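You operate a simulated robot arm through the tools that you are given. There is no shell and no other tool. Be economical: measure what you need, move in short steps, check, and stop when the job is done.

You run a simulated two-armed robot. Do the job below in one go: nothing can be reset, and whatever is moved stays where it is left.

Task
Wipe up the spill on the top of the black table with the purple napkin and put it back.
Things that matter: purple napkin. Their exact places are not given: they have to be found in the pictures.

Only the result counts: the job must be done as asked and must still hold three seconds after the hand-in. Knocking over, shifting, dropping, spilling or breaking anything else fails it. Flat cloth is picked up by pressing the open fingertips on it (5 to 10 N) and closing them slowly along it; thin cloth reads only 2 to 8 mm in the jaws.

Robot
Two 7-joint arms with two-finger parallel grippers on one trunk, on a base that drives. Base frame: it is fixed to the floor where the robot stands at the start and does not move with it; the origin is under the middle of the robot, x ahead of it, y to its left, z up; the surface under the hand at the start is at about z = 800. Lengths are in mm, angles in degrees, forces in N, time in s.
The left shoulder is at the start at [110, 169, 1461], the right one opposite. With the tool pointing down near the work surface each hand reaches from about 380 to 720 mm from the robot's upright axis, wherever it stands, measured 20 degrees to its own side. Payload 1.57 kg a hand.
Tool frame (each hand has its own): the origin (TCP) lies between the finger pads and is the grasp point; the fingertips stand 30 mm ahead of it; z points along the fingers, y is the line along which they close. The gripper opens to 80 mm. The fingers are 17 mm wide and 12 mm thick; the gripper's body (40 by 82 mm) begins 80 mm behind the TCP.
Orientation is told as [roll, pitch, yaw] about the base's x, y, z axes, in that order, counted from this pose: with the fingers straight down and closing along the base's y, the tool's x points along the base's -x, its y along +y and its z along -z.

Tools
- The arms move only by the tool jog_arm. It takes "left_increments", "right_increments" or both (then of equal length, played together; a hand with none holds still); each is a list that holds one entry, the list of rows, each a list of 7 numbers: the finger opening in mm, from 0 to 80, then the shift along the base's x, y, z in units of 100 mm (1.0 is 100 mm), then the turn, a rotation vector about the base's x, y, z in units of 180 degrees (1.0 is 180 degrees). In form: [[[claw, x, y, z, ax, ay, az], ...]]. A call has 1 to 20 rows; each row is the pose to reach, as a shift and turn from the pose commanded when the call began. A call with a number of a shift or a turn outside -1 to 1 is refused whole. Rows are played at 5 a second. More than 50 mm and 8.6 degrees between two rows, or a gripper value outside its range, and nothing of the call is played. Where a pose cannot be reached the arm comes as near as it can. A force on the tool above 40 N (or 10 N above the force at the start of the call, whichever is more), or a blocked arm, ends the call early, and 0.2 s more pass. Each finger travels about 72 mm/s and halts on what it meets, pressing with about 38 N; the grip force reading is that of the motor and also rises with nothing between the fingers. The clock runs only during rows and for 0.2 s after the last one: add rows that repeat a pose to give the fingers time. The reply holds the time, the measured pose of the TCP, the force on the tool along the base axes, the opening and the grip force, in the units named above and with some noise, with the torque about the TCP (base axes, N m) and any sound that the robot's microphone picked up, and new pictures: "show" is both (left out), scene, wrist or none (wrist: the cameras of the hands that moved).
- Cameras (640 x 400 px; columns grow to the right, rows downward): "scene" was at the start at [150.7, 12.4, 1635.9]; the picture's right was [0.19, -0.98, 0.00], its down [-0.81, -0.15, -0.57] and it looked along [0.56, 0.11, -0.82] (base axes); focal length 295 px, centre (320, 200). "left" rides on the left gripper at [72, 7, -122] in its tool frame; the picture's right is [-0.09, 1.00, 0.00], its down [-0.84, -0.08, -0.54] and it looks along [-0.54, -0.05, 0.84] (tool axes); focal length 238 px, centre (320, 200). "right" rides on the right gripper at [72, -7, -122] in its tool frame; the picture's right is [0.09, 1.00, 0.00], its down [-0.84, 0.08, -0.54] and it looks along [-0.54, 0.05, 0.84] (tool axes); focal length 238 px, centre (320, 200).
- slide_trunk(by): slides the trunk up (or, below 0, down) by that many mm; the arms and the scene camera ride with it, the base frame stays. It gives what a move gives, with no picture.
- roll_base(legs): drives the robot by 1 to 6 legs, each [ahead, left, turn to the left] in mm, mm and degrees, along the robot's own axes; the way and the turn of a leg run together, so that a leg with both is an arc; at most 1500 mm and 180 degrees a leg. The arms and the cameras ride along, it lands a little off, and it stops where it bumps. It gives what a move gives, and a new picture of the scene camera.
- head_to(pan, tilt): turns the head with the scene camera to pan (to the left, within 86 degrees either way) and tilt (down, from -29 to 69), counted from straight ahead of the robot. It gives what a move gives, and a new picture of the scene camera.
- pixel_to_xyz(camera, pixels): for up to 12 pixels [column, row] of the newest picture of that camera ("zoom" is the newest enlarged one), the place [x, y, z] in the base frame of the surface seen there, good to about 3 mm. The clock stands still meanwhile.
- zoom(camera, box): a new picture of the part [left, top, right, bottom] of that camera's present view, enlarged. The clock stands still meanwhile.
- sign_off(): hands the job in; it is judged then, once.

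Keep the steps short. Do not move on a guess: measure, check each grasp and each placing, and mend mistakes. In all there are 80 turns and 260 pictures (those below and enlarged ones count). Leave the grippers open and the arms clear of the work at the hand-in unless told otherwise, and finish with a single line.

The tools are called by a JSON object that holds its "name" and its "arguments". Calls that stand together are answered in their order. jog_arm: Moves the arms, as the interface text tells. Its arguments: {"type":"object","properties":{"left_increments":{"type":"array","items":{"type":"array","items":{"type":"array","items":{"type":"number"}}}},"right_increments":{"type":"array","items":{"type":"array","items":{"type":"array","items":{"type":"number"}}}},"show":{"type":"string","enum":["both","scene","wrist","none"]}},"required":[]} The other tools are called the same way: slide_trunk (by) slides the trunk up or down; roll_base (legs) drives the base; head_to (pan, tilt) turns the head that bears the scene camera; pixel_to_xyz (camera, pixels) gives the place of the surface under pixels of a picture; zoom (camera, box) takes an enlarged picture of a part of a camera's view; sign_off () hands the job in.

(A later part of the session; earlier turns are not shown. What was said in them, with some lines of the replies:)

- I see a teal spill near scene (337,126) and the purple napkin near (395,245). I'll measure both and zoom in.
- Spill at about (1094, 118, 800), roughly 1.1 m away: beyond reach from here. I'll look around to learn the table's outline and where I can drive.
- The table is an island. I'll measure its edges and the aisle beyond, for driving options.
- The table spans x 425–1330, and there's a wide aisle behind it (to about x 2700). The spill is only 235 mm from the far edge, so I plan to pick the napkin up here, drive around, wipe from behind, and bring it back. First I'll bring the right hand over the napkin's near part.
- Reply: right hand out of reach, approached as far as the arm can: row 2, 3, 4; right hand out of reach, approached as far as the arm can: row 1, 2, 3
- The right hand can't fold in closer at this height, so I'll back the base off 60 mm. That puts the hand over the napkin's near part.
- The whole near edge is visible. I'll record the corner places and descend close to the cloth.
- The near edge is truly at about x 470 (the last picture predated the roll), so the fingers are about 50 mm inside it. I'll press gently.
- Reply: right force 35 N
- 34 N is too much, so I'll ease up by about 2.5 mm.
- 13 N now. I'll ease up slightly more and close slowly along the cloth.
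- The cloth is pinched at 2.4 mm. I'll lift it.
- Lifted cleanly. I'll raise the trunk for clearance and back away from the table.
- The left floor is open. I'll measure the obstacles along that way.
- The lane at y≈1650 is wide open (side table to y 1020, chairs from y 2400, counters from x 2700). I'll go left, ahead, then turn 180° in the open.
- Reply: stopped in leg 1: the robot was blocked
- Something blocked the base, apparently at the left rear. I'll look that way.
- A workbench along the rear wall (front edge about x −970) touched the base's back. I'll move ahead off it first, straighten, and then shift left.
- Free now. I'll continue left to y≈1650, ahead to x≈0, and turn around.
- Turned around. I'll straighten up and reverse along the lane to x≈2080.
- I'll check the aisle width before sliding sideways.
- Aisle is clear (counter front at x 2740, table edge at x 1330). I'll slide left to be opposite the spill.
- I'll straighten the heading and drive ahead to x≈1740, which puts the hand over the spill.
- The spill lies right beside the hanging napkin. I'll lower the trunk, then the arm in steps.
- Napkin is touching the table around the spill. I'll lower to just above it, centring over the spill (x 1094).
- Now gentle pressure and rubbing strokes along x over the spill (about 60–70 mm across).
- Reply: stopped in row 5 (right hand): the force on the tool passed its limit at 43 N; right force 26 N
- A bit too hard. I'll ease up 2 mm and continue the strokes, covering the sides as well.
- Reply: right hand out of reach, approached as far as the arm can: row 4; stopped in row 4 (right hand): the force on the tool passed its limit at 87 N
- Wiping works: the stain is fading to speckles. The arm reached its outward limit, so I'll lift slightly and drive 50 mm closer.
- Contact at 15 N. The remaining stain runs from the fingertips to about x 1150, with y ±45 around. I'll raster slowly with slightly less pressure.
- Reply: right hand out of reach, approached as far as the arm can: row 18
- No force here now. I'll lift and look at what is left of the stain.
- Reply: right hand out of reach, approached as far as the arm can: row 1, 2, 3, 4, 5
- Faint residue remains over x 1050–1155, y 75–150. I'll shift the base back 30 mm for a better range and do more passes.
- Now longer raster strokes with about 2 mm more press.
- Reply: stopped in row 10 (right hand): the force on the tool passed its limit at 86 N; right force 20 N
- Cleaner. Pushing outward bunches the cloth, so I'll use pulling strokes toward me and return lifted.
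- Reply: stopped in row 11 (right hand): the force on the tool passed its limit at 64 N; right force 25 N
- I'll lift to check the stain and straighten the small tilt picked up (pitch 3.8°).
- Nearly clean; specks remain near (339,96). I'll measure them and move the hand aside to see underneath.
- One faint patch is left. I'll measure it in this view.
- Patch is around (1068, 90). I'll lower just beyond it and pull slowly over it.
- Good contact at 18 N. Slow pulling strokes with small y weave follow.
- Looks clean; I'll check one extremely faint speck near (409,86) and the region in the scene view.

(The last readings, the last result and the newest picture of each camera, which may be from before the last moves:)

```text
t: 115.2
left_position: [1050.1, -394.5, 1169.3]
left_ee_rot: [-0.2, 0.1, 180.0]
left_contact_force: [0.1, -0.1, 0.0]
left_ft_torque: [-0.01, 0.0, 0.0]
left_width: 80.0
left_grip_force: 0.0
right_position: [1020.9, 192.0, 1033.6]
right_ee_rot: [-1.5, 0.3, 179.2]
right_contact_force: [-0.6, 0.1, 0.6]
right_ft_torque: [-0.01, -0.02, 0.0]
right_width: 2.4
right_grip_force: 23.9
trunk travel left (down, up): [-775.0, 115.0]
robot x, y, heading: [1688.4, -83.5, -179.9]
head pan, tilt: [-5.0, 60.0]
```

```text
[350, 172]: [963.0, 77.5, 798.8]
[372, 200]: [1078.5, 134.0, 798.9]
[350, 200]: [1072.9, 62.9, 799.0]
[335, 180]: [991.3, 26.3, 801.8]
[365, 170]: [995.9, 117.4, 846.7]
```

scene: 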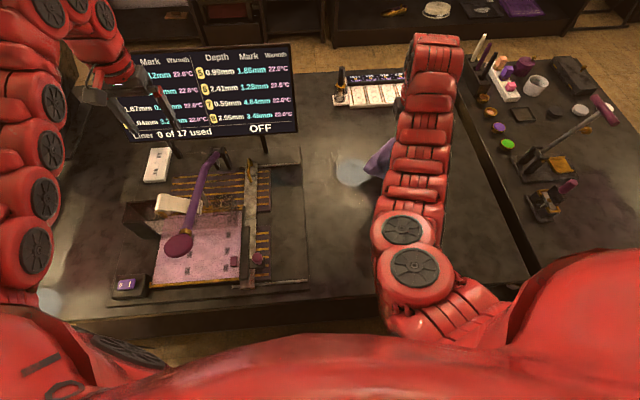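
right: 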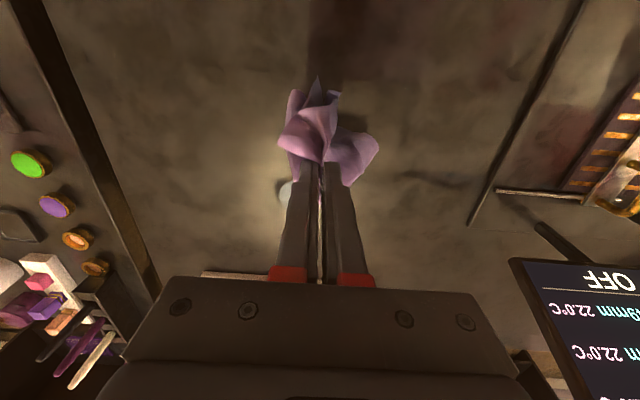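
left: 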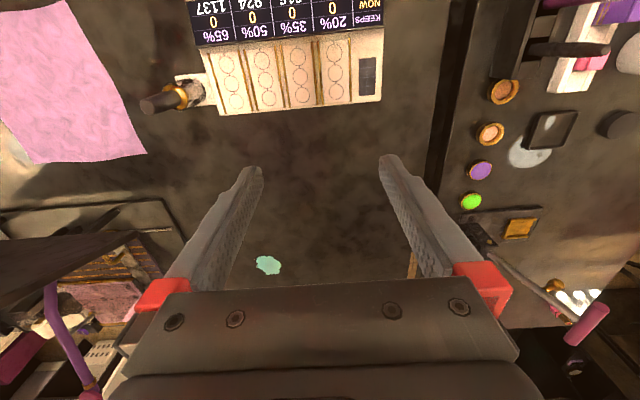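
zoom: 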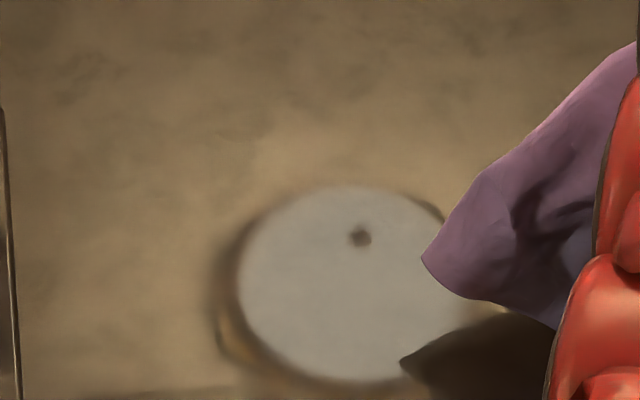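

A tiny trace remains at (1061, 80). One more quick scrub there.

{"name": "jog_arm", "arguments": {"right_increments": [[[0, 0.05, -0.3, -0.1, 0, 0, 0], [0, 0.1, -0.6, -0.3, 0, 0, 0], [0, 0.15, -0.9, -0.55, 0, 0, 0], [0, 0.2, -1.0, -0.8, 0, 0, 0], [0, 0.2, -1.0, -1.0, 0, 0, 0]]], "show": "none"}}

{"name": "jog_arm", "arguments": {"right_increments": [[[0, 0.05, -0.1, -0.3, 0, 0, 0], [0, 0.05, -0.15, -0.6, 0, 0, 0], [0, 0.05, -0.15, -0.8, 0, 0, 0], [0, 0.05, -0.15, -0.9, 0, 0, 0], [0, 0.05, -0.15, -0.98, 0, 0, 0], [0, 0.05, -0.15, -1.0, 0, 0, 0]]], "show": "none"}}

{"name": "jog_arm", "arguments": {"right_increments": [[[0, 0.1, 0, 0.0, 0, 0, 0], [0, 0.2, 0, 0.0, 0, 0, 0], [0, 0.35, 0, 0, 0, 0, 0], [0, 0.35, 0.1, 0, 0, 0, 0], [0, 0.2, 0.1, 0, 0, 0, 0], [0, 0.1, 0.1, 0, 0, 0, 0], [0, 0, 0.1, 0, 0, 0, 0], [0, 0, 0, 0, 0, 0, 0], [0, 0, -0.1, 0, 0, 0, 0], [0, 0.15, -0.1, 0, 0, 0, 0], [0, 0.35, -0.1, 0, 0, 0, 0], [0, 0.5, 0, 0, 0, 0, 0]]], "show": "none"}}

{"name": "jog_arm", "arguments": {"right_increments": [[[0, 0, 0, 0.25, 0, 0, 0], [0, -0.1, 0.1, 0.5, 0, 0, 0], [0, -0.2, 0.3, 0.75, 0, 0, 0], [0, -0.3, 0.5, 1.0, 0, 0, 0], [0, -0.4, 0.8, 1.0, 0, 0, 0], [0, -0.4, 0.8, 1.0, 0, 0, 0]]], "show": "none"}}

{"name": "jog_arm", "arguments": {"right_increments": [[[0, -0.1, 0.2, 0.25, 0, 0, 0], [0, -0.2, 0.3, 0.5, 0, 0, 0], [0, -0.3, 0.3, 0.75, 0, 0, 0], [0, -0.3, 0.3, 1.0, 0, 0, 0], [0, -0.3, 0.3, 1.0, 0, 0, 0]]], "show": "both"}}

{"name": "zoom", "arguments": {"camera": "right", "box": [330, 20, 490, 120]}}

```text
t: 116.4
left_position: [1051.6, -396.0, 1169.8]
left_ee_rot: [-0.2, 0.1, 179.9]
left_contact_force: [-0.2, 0.5, -0.5]
left_ft_torque: [0.01, -0.04, 0.01]
left_width: 79.9
left_grip_force: 0.0
right_position: [1042.1, 92.3, 932.8]
right_ee_rot: [-1.7, 0.5, 179.1]
right_contact_force: [0.5, -0.2, -0.2]
right_ft_torque: [-0.01, 0.0, -0.01]
right_width: 2.2
right_grip_force: 24.1
trunk travel left (down, up): [-775.0, 115.0]
robot x, y, heading: [1688.2, -81.8, -179.8]
head pan, tilt: [-5.0, 60.0]
```

```text
t: 117.8
left_position: [1052.1, -395.8, 1170.0]
left_ee_rot: [-0.3, 0.0, 179.9]
left_contact_force: [0.1, 0.3, 0.5]
left_ft_torque: [0.03, 0.04, -0.06]
left_width: 80.3
left_grip_force: 0.4
right_position: [1045.6, 74.1, 833.8]
right_ee_rot: [-1.6, 0.2, 179.1]
right_contact_force: [0.9, -0.6, 15.7]
right_ft_torque: [0.01, -0.03, 0.02]
right_width: 2.4
right_grip_force: 24.3
trunk travel left (down, up): [-775.0, 115.0]
robot x, y, heading: [1690.0, -80.1, -180.1]
head pan, tilt: [-5.0, 60.0]
```

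```text
t: 120.4
left_position: [1051.2, -396.9, 1170.1]
left_ee_rot: [-0.2, 0.1, 180.0]
left_contact_force: [0.3, 1.1, -0.2]
left_ft_torque: [0.01, 0.0, -0.01]
left_width: 80.2
left_grip_force: 0.1
right_position: [1096.9, 73.8, 833.3]
right_ee_rot: [-1.5, 0.1, 179.2]
right_contact_force: [-5.8, -4.7, 25.8]
right_ft_torque: [-0.01, 0.2, 0.03]
right_width: 2.4
right_grip_force: 24.7
trunk travel left (down, up): [-775.0, 115.0]
robot x, y, heading: [1687.5, -81.3, -179.9]
head pan, tilt: [-5.0, 60.0]
```

```text
t: 121.8
left_position: [1051.9, -396.1, 1169.6]
left_ee_rot: [-0.1, 0.1, 180.0]
left_contact_force: [-0.1, -0.3, -0.7]
left_ft_torque: [-0.01, 0.02, 0.01]
left_width: 80.0
left_grip_force: 0.0
right_position: [1058.0, 157.8, 932.6]
right_ee_rot: [-1.6, 0.4, 179.0]
right_contact_force: [0.7, 0.5, -0.4]
right_ft_torque: [0.02, 0.0, -0.02]
right_width: 2.6
right_grip_force: 24.2
trunk travel left (down, up): [-775.0, 115.0]
robot x, y, heading: [1684.4, -81.8, -179.8]
head pan, tilt: [-5.0, 60.0]
```

```text
t: 123.0
left_position: [1050.2, -394.6, 1167.9]
left_ee_rot: [-0.3, 0.1, 179.9]
left_contact_force: [-0.4, -0.2, 0.1]
left_ft_torque: [0.0, 0.02, -0.03]
left_width: 79.8
left_grip_force: 0.0
right_position: [1024.8, 185.4, 1032.8]
right_ee_rot: [-1.6, 0.5, 179.1]
right_contact_force: [-0.1, 0.1, -0.3]
right_ft_torque: [0.0, 0.0, 0.01]
right_width: 2.6
right_grip_force: 23.9
trunk travel left (down, up): [-775.0, 115.0]
robot x, y, heading: [1687.2, -77.9, -179.8]
head pan, tilt: [-5.0, 60.0]
```

scene: 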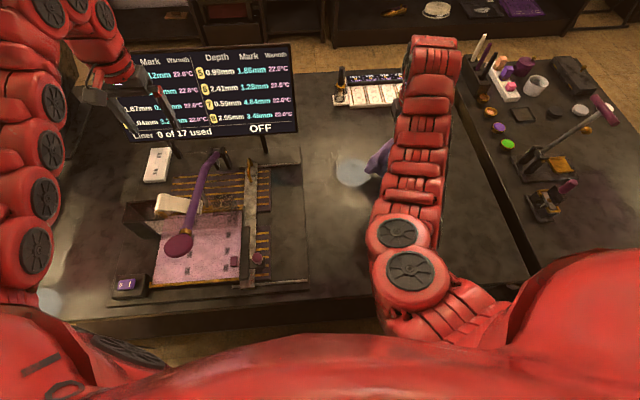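
right: 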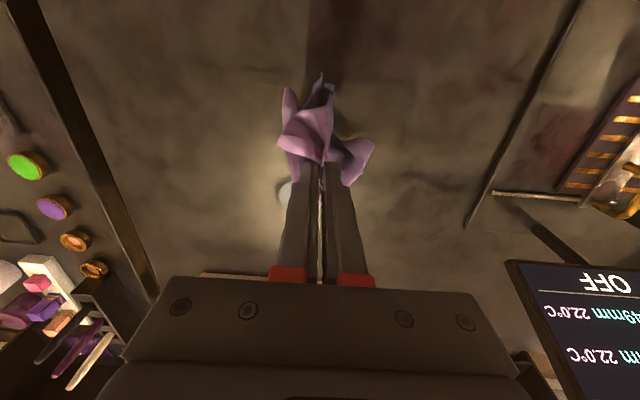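

```text
4.00 times, centred on (410, 70) of right
```

zoom: 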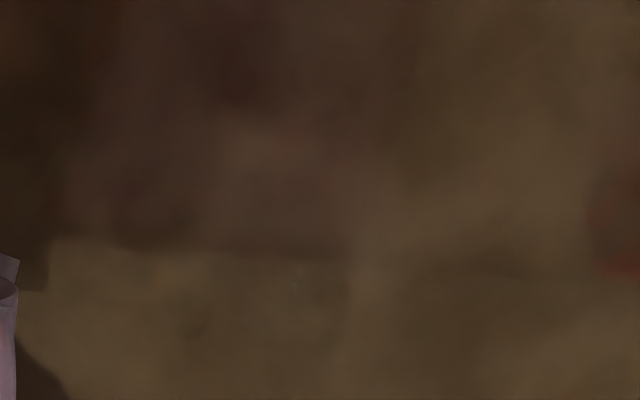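

Clean. I'll raise the trunk, back off the table, and double-check the whole area.

{"name": "slide_trunk", "arguments": {"by": 105}}

{"name": "roll_base", "arguments": {"legs": [[-390, 0, 0]]}}

{"name": "head_to", "arguments": {"pan": 5, "tilt": 45}}

{"name": "zoom", "arguments": {"camera": "scene", "box": [280, 130, 480, 255]}}

```text
t: 124.4
left_position: [1050.0, -394.6, 1274.4]
left_ee_rot: [-0.3, 0.0, 179.9]
left_contact_force: [-0.3, -0.4, 0.7]
left_ft_torque: [0.02, 0.02, 0.01]
left_width: 79.9
left_grip_force: 0.1
right_position: [1025.1, 186.9, 1137.3]
right_ee_rot: [-1.6, 0.4, 179.0]
right_contact_force: [0.0, 0.7, 0.4]
right_ft_torque: [-0.01, 0.02, 0.01]
right_width: 2.1
right_grip_force: 23.7
trunk travel left (down, up): [-880.0, 10.0]
robot x, y, heading: [1690.4, -86.3, -180.0]
head pan, tilt: [-5.0, 60.0]
```

```text
t: 126.8
left_position: [1445.1, -396.8, 1274.2]
left_ee_rot: [-0.2, 0.1, -179.9]
left_contact_force: [0.0, 0.7, 1.0]
left_ft_torque: [0.0, -0.02, 0.0]
left_width: 80.1
left_grip_force: 0.0
right_position: [1418.6, 183.9, 1136.3]
right_ee_rot: [-1.6, 0.4, 179.3]
right_contact_force: [0.1, 0.7, 0.5]
right_ft_torque: [-0.02, -0.03, 0.01]
right_width: 2.7
right_grip_force: 24.1
trunk travel left (down, up): [-880.0, 10.0]
robot x, y, heading: [2083.2, -80.9, -179.8]
head pan, tilt: [-5.0, 60.0]
```

scene: 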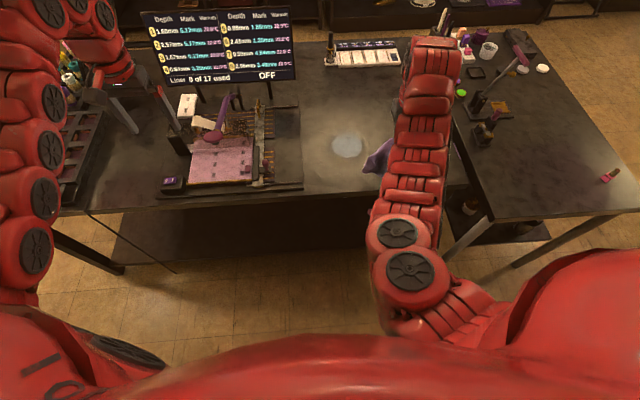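

```text
t: 127.6
left_position: [1446.9, -398.0, 1275.1]
left_ee_rot: [-0.2, 0.1, -179.9]
left_contact_force: [-0.4, 0.2, 0.8]
left_ft_torque: [-0.01, 0.03, 0.0]
left_width: 80.0
left_grip_force: 0.0
right_position: [1419.2, 184.6, 1137.9]
right_ee_rot: [-1.6, 0.2, 179.3]
right_contact_force: [-0.8, 0.4, 0.0]
right_ft_torque: [0.0, 0.01, 0.01]
right_width: 2.3
right_grip_force: 24.1
trunk travel left (down, up): [-880.0, 10.0]
robot x, y, heading: [2076.6, -81.4, -179.5]
head pan, tilt: [5.0, 45.0]
```

scene: 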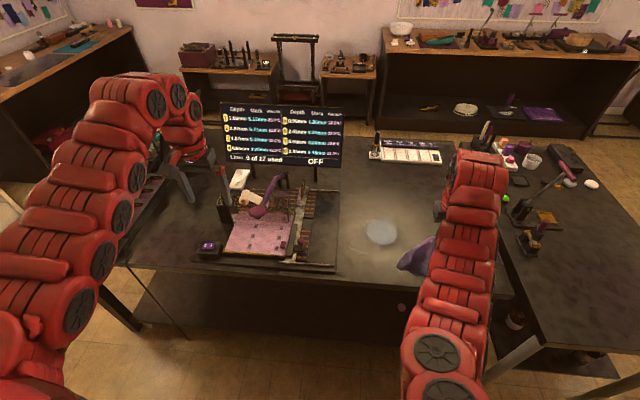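

```text
3.20 times, centred on (380, 192) of scene
```

zoom: 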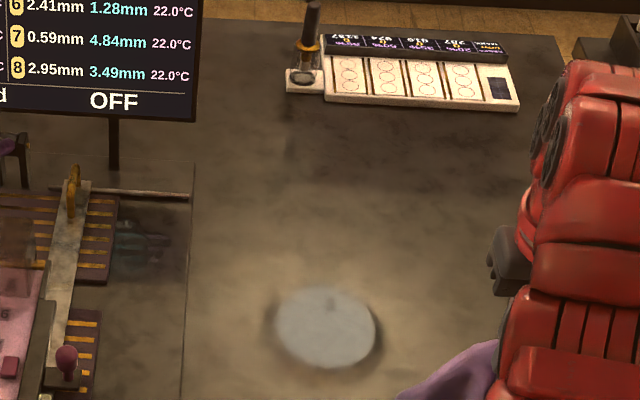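

Only the lamp's reflection is left on the table; the spill is gone. I'll drive back the way I came.

{"name": "roll_base", "arguments": {"legs": [[0, -900, 0], [0, -830, 0], [1050, 0, 0], [1030, 0, 0]]}}

```text
t: 146.6
left_position: [-697.1, 1268.2, 1275.2]
left_ee_rot: [-0.2, 0.1, -178.2]
left_contact_force: [0.1, -0.3, -0.5]
left_ft_torque: [0.02, 0.0, -0.04]
left_width: 80.0
left_grip_force: 0.0
right_position: [-741.2, 1846.9, 1136.0]
right_ee_rot: [-1.6, 0.3, -179.1]
right_contact_force: [-0.2, -0.6, -0.8]
right_ft_torque: [-0.02, 0.01, -0.02]
right_width: 2.6
right_grip_force: 24.2
trunk travel left (down, up): [-880.0, 10.0]
robot x, y, heading: [-71.6, 1605.2, -177.9]
head pan, tilt: [5.0, 45.0]
```

scene: 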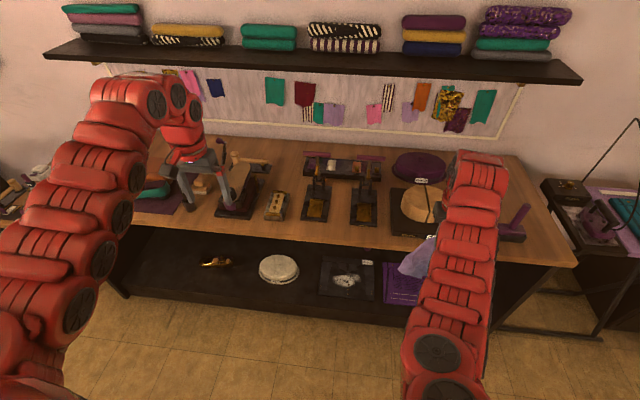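

The hands are close to the rear bench, so I'll back off 200 mm before turning to face the table.

{"name": "roll_base", "arguments": {"legs": [[-200, 0, 0], [0, 0, 178], [-500, 0, 0]]}}

```text
t: 158.2
left_position: [244.6, 1933.1, 1273.1]
left_ee_rot: [-0.2, 0.1, 3.7]
left_contact_force: [0.4, 0.6, 0.2]
left_ft_torque: [0.0, 0.04, 0.01]
left_width: 80.0
left_grip_force: 0.1
right_position: [310.4, 1354.0, 1136.6]
right_ee_rot: [-1.6, 0.5, 3.0]
right_contact_force: [-0.4, 1.0, 0.3]
right_ft_torque: [0.0, 0.02, -0.04]
right_width: 2.4
right_grip_force: 23.6
trunk travel left (down, up): [-880.0, 10.0]
robot x, y, heading: [-370.4, 1576.6, 4.1]
head pan, tilt: [5.0, 45.0]
```

scene: 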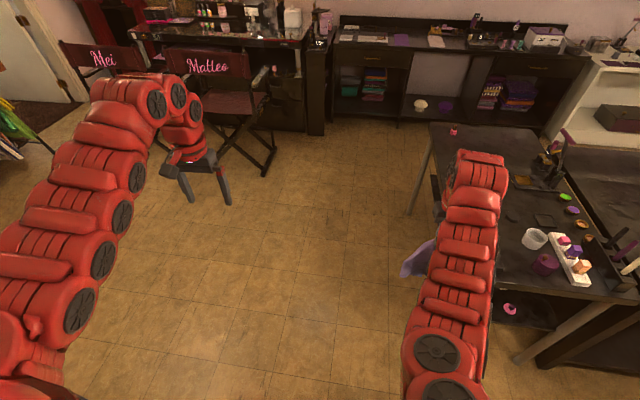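

Straighten, then slide right in front of the table.

{"name": "roll_base", "arguments": {"legs": [[0, 0, -4.1], [-70, 0, 0], [0, -800, 0], [0, -770, 0]]}}

{"name": "head_to", "arguments": {"pan": -5, "tilt": 45}}

```text
t: 167.3
left_position: [191.8, 333.6, 1275.0]
left_ee_rot: [-0.2, 0.0, 0.3]
left_contact_force: [-0.5, 0.5, 0.1]
left_ft_torque: [0.0, -0.02, 0.0]
left_width: 79.7
left_grip_force: 0.1
right_position: [223.1, -247.6, 1137.1]
right_ee_rot: [-1.5, 0.4, -0.4]
right_contact_force: [0.1, -0.7, -0.4]
right_ft_torque: [0.03, 0.03, 0.0]
right_width: 2.5
right_grip_force: 24.0
trunk travel left (down, up): [-880.0, 10.0]
robot x, y, heading: [-440.5, 13.6, 0.6]
head pan, tilt: [5.0, 45.0]
```

scene: 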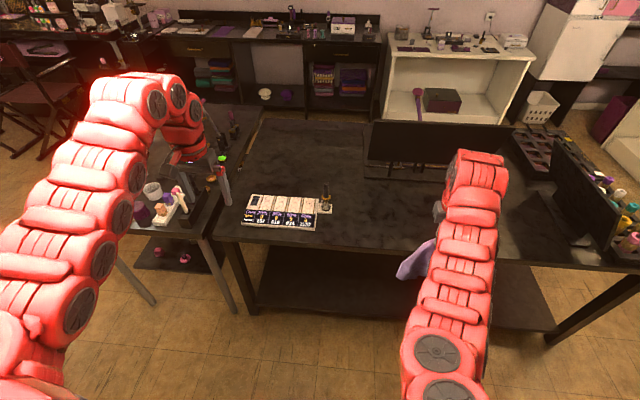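

```text
t: 168.0
left_position: [192.6, 332.5, 1274.7]
left_ee_rot: [-0.2, 0.1, 0.4]
left_contact_force: [-0.7, 0.7, -0.4]
left_ft_torque: [0.05, -0.03, 0.0]
left_width: 80.1
left_grip_force: 0.1
right_position: [223.5, -248.0, 1137.9]
right_ee_rot: [-1.7, 0.4, -0.3]
right_contact_force: [0.6, 0.1, -0.2]
right_ft_torque: [0.0, 0.01, 0.0]
right_width: 2.6
right_grip_force: 23.7
trunk travel left (down, up): [-880.0, 10.0]
robot x, y, heading: [-446.9, 15.6, 0.8]
head pan, tilt: [-5.0, 45.0]
```

scene: 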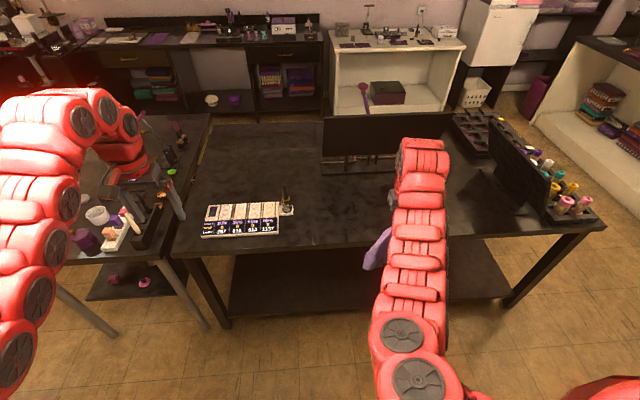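

I'll drive ahead to about x = 0, shifting left 40 mm so the hand lines up with the napkin's old place (centre about (602, −203)).

{"name": "roll_base", "arguments": {"legs": [[0, 40, -0.7], [445, 0, 0]]}}

{"name": "slide_trunk", "arguments": {"by": -105}}

```text
t: 171.2
left_position: [637.6, 364.2, 1274.6]
left_ee_rot: [-0.3, 0.0, -0.3]
left_contact_force: [-0.4, 0.4, 0.7]
left_ft_torque: [0.01, 0.01, -0.04]
left_width: 80.2
left_grip_force: 0.1
right_position: [661.3, -216.7, 1138.4]
right_ee_rot: [-1.6, 0.4, -1.1]
right_contact_force: [0.8, 0.2, -0.3]
right_ft_torque: [0.0, 0.02, -0.02]
right_width: 2.7
right_grip_force: 23.7
trunk travel left (down, up): [-880.0, 10.0]
robot x, y, heading: [1.5, 51.7, -0.1]
head pan, tilt: [-5.0, 45.0]
```

scene: 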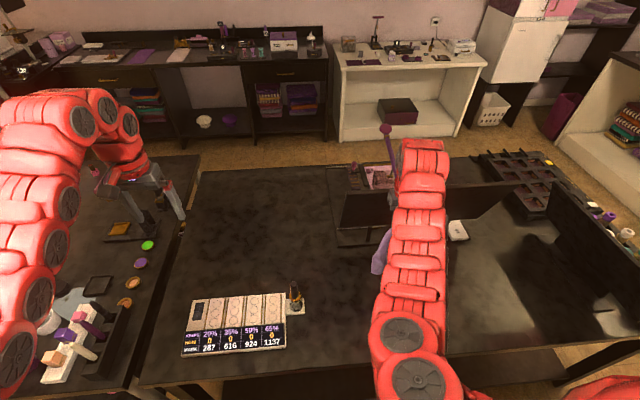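

```text
t: 172.5
left_position: [639.0, 363.9, 1169.2]
left_ee_rot: [-0.3, 0.1, -0.3]
left_contact_force: [-0.4, -0.4, 0.4]
left_ft_torque: [-0.02, -0.01, 0.03]
left_width: 79.9
left_grip_force: 0.0
right_position: [662.4, -217.2, 1032.1]
right_ee_rot: [-1.6, 0.4, -1.1]
right_contact_force: [0.6, 0.3, 0.2]
right_ft_torque: [0.05, 0.01, -0.02]
right_width: 2.7
right_grip_force: 23.6
trunk travel left (down, up): [-775.0, 115.0]
robot x, y, heading: [1.3, 52.7, -0.0]
head pan, tilt: [-5.0, 45.0]
```

Move out to x≈690, then lower with a pull back toward me so the cloth lays out.

{"name": "jog_arm", "arguments": {"right_increments": [[[0, 0.15, 0.1, 0, 0, 0, 0], [0, 0.25, 0.13, -0.1, 0, 0, 0], [0, 0.2, 0.13, -0.3, 0, 0, 0], [0, 0.1, 0.13, -0.5, 0, 0, 0], [0, -0.1, 0.13, -0.7, 0, 0, 0], [0, -0.3, 0.13, -0.9, 0, 0, 0], [0, -0.4, 0.13, -1.0, 0, 0, 0], [0, -0.4, 0.13, -1.0, 0, 0, 0]]], "show": "both"}}

```text
t: 174.3
left_position: [638.4, 365.2, 1169.1]
left_ee_rot: [-0.2, 0.1, -0.3]
left_contact_force: [0.5, 0.3, 0.0]
left_ft_torque: [0.0, -0.01, -0.02]
left_width: 80.0
left_grip_force: 0.0
right_position: [621.8, -205.4, 932.3]
right_ee_rot: [-1.7, 0.5, -1.1]
right_contact_force: [-0.9, -0.5, -0.6]
right_ft_torque: [0.03, -0.01, -0.01]
right_width: 2.4
right_grip_force: 23.8
trunk travel left (down, up): [-775.0, 115.0]
robot x, y, heading: [0.4, 51.3, 0.0]
head pan, tilt: [-5.0, 45.0]
```

scene: 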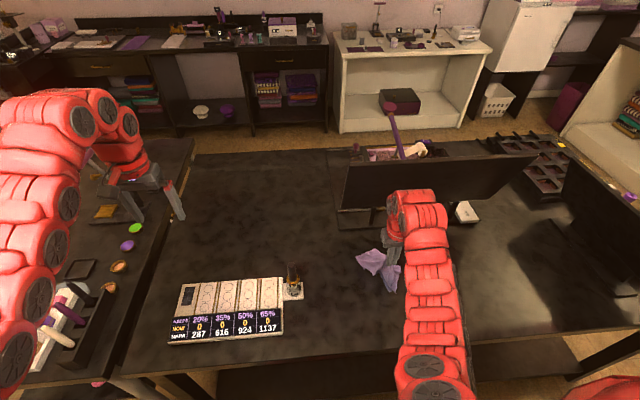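
right: 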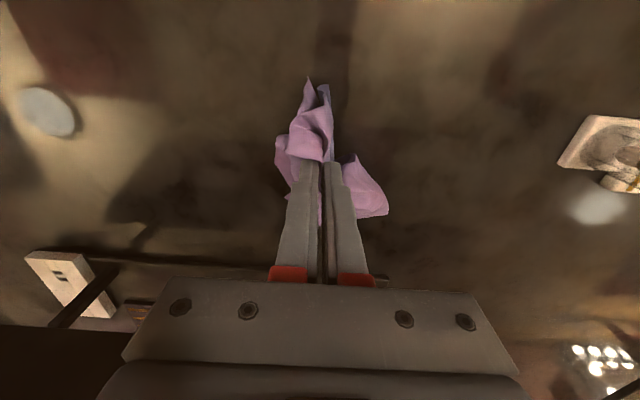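

The cloth's long part is laying out forward. I'll continue back and down.

{"name": "jog_arm", "arguments": {"right_increments": [[[0, -0.15, 0, -0.2, 0, 0, 0], [0, -0.3, 0, -0.4, 0, 0, 0], [0, -0.42, 0, -0.55, 0, 0, 0], [0, -0.42, 0, -0.55, 0, 0, 0]]], "show": "none"}}

{"name": "roll_base", "arguments": {"legs": [[-55, 0, 0]]}}

{"name": "jog_arm", "arguments": {"right_increments": [[[0, 0, 0, -0.2, 0, 0, 0], [0, -0.05, 0, -0.35, 0, 0, 0], [0, -0.1, 0, -0.4, 0, 0, 0], [0, -0.1, 0, -0.4, 0, 0, 0]]], "show": "both"}}

```text
t: 175.3
left_position: [639.0, 365.0, 1167.8]
left_ee_rot: [-0.2, 0.1, -0.4]
left_contact_force: [-0.7, -0.1, 0.1]
left_ft_torque: [0.0, -0.01, 0.03]
left_width: 80.0
left_grip_force: 0.1
right_position: [579.9, -205.5, 876.6]
right_ee_rot: [-1.6, 0.4, -1.1]
right_contact_force: [-0.8, 0.5, 0.3]
right_ft_torque: [0.02, 0.01, 0.01]
right_width: 2.6
right_grip_force: 24.1
trunk travel left (down, up): [-775.0, 115.0]
robot x, y, heading: [0.2, 50.8, 0.1]
head pan, tilt: [-5.0, 45.0]
```

```text
t: 176.3
left_position: [586.1, 364.8, 1167.9]
left_ee_rot: [-0.1, 0.1, -0.3]
left_contact_force: [0.2, 0.5, -0.3]
left_ft_torque: [-0.03, 0.02, -0.01]
left_width: 80.1
left_grip_force: 0.0
right_position: [526.1, -205.0, 875.3]
right_ee_rot: [-1.6, 0.5, -1.1]
right_contact_force: [0.6, -0.6, -0.3]
right_ft_torque: [0.03, -0.01, -0.05]
right_width: 2.4
right_grip_force: 24.4
trunk travel left (down, up): [-775.0, 115.0]
robot x, y, heading: [-51.7, 49.5, 0.2]
head pan, tilt: [-5.0, 45.0]
```

scene: 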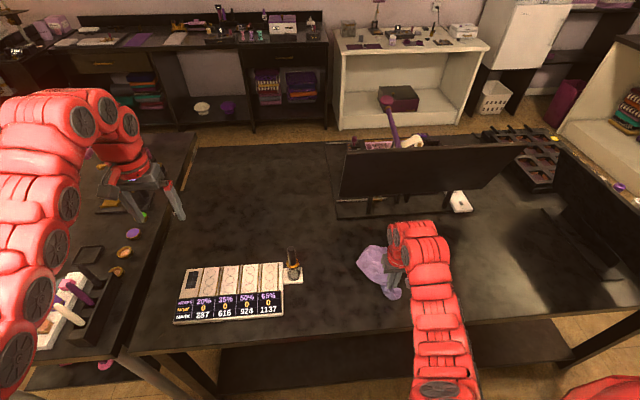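

```text
t: 177.3
left_position: [585.9, 365.4, 1168.4]
left_ee_rot: [-0.2, 0.1, -0.3]
left_contact_force: [0.2, -0.6, -0.9]
left_ft_torque: [0.01, 0.0, -0.03]
left_width: 80.3
left_grip_force: 0.0
right_position: [516.0, -203.8, 837.2]
right_ee_rot: [-1.6, 0.5, -1.0]
right_contact_force: [-0.3, 0.0, 0.1]
right_ft_torque: [0.0, 0.0, 0.02]
right_width: 2.7
right_grip_force: 24.0
trunk travel left (down, up): [-775.0, 115.0]
robot x, y, heading: [-50.7, 53.6, -0.2]
head pan, tilt: [-5.0, 45.0]
```

scene: 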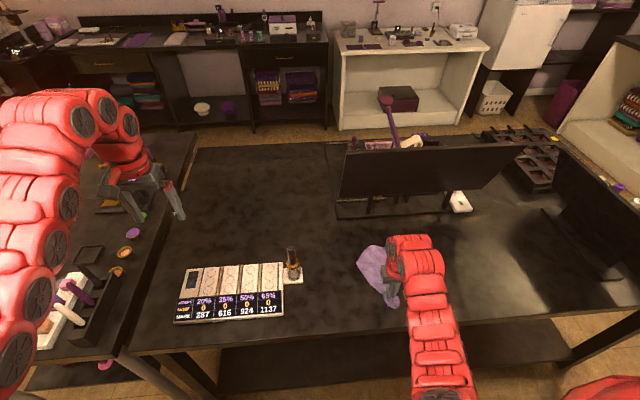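
right: 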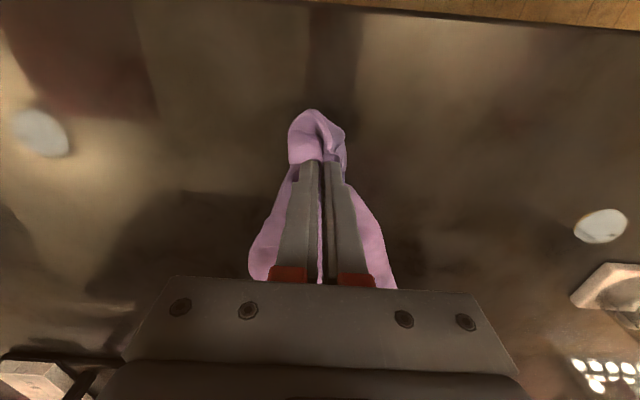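

I'll check where the cloth's far end lies before letting go.

{"name": "pixel_to_xyz", "arguments": {"camera": "scene", "pixels": [[373, 247], [360, 265], [385, 295], [392, 307], [380, 270]]}}

```text
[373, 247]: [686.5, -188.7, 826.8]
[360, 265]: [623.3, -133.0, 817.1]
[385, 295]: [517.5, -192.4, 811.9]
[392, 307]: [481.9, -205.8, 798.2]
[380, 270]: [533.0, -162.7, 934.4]
```

Far end at about x 690, so the cloth is centred near (590, −200), on its old spot. I'll open the fingers slowly and lift.

{"name": "jog_arm", "arguments": {"right_increments": [[[0, 0, 0, -0.03, 0, 0, 0], [8, 0, 0, -0.03, 0, 0, 0], [16, 0, 0, -0.03, 0, 0, 0], [26, 0, 0, -0.02, 0, 0, 0], [36, 0, 0, -0.02, 0, 0, 0], [48, 0, 0, -0.02, 0, 0, 0], [60, 0, 0, -0.02, 0, 0, 0], [72, 0, 0, -0.01, 0, 0, 0], [80, 0, 0, 0, 0, 0, 0], [80, 0, 0, 0.1, 0, 0, 0], [80, 0, 0, 0.3, 0, 0, 0], [80, 0.1, 0, 0.5, 0, 0, 0], [80, 0.2, 0, 0.7, 0, 0, 0], [80, 0.4, 0, 1.0, 0, 0, 0], [80, 0.4, 0, 1.0, 0, 0, 0]]], "show": "both"}}

```text
t: 180.5
left_position: [583.7, 364.5, 1168.4]
left_ee_rot: [-0.2, 0.1, -0.4]
left_contact_force: [0.3, 0.1, -0.4]
left_ft_torque: [-0.01, -0.02, 0.0]
left_width: 80.0
left_grip_force: 0.0
right_position: [557.5, -204.9, 935.7]
right_ee_rot: [-1.7, 0.4, -1.1]
right_contact_force: [0.1, -0.5, 0.2]
right_ft_torque: [0.01, -0.01, 0.04]
right_width: 80.2
right_grip_force: 0.0
trunk travel left (down, up): [-775.0, 115.0]
robot x, y, heading: [-51.4, 51.7, -0.1]
head pan, tilt: [-5.0, 45.0]
```

scene: 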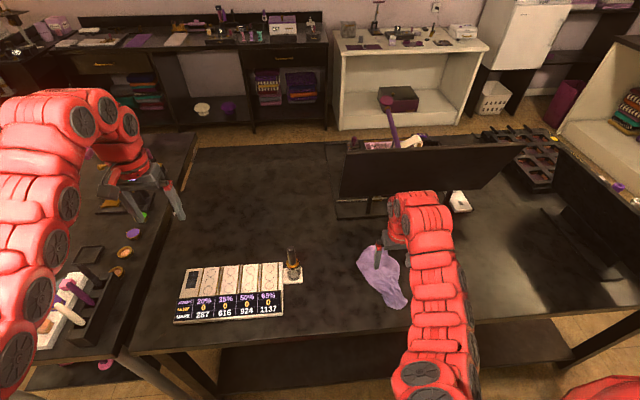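
right: 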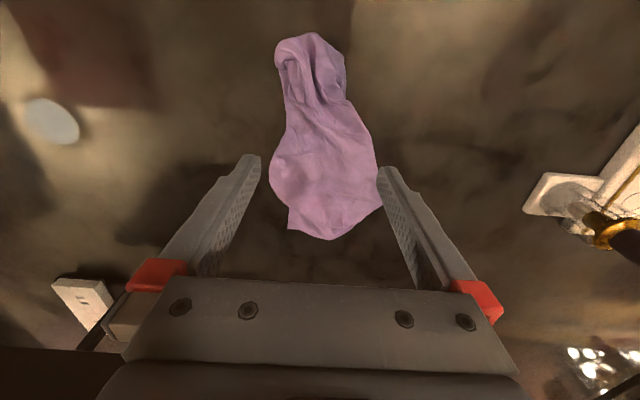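

{"name": "pixel_to_xyz", "arguments": {"camera": "right", "pixels": [[310, 40], [315, 80], [325, 150], [330, 235], [275, 170], [375, 170]]}}

{"name": "jog_arm", "arguments": {"right_increments": [[[80, 0.2, -0.2, 0.25, 0, 0, 0], [80, 0.4, -0.4, 0.5, 0, 0, 0], [80, 0.5, -0.5, 0.75, 0, 0, 0], [80, 0.5, -0.5, 1.0, 0, 0, 0], [80, 0.5, -0.5, 1.0, 0, 0, 0]]], "show": "both"}}

```text
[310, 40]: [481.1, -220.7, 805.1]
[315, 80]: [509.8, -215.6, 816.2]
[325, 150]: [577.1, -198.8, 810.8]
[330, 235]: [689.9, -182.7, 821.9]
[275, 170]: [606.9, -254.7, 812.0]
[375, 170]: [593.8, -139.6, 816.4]
```

```text
t: 181.7
left_position: [584.2, 363.8, 1169.3]
left_ee_rot: [-0.2, 0.1, -0.4]
left_contact_force: [-0.1, -0.4, 0.1]
left_ft_torque: [0.02, 0.03, 0.01]
left_width: 79.7
left_grip_force: 0.1
right_position: [604.7, -251.8, 1036.1]
right_ee_rot: [-1.6, 0.4, -1.1]
right_contact_force: [-1.2, -0.3, 0.0]
right_ft_torque: [0.0, -0.03, 0.0]
right_width: 80.1
right_grip_force: 0.0
trunk travel left (down, up): [-775.0, 115.0]
robot x, y, heading: [-54.1, 56.0, -0.3]
head pan, tilt: [-5.0, 45.0]
```

scene: 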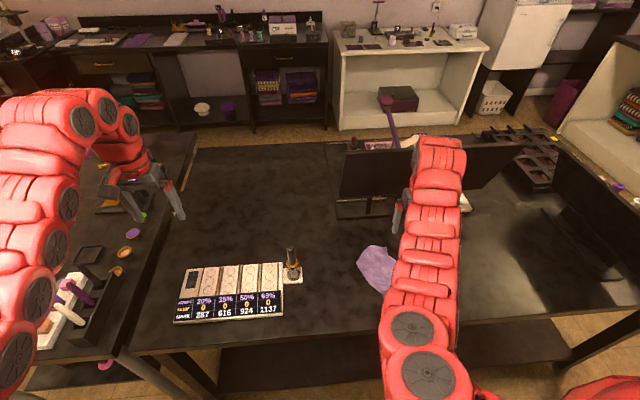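
right: 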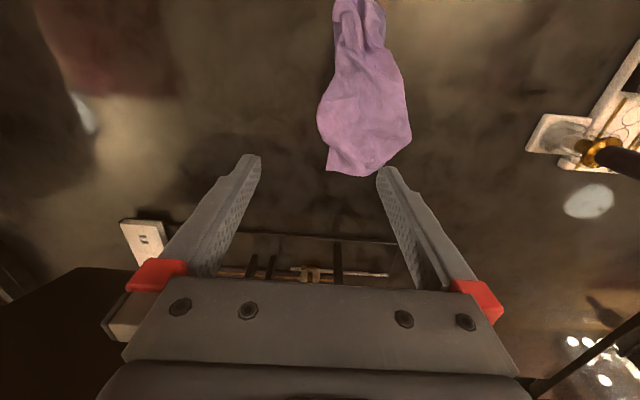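

The napkin lies inside its original footprint, centred about 12 mm from where it was. Final check of the spill area.

{"name": "zoom", "arguments": {"camera": "scene", "box": [180, 130, 420, 280]}}

```text
2.67 times, centred on (300, 205) of scene
```

zoom: 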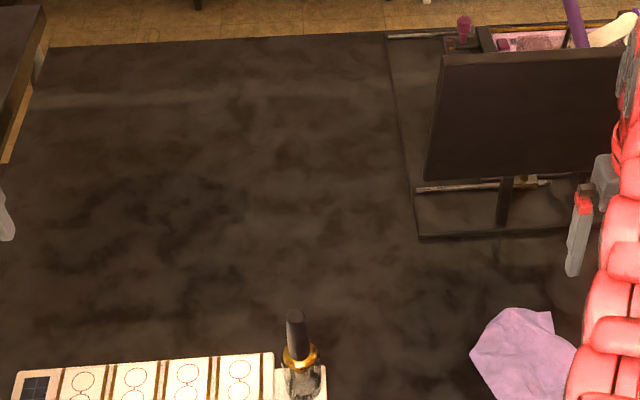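

The table is clean, the napkin is back, and the hands are open and clear, so I'm handing in.

{"name": "sign_off", "arguments": {}}

```text
The job is handed in.
```

I wiped the spill off the black table and put the purple napkin back on its spot, bunched rather than flat; on the way the base bumped the rear workbench once, with nothing seen to move.
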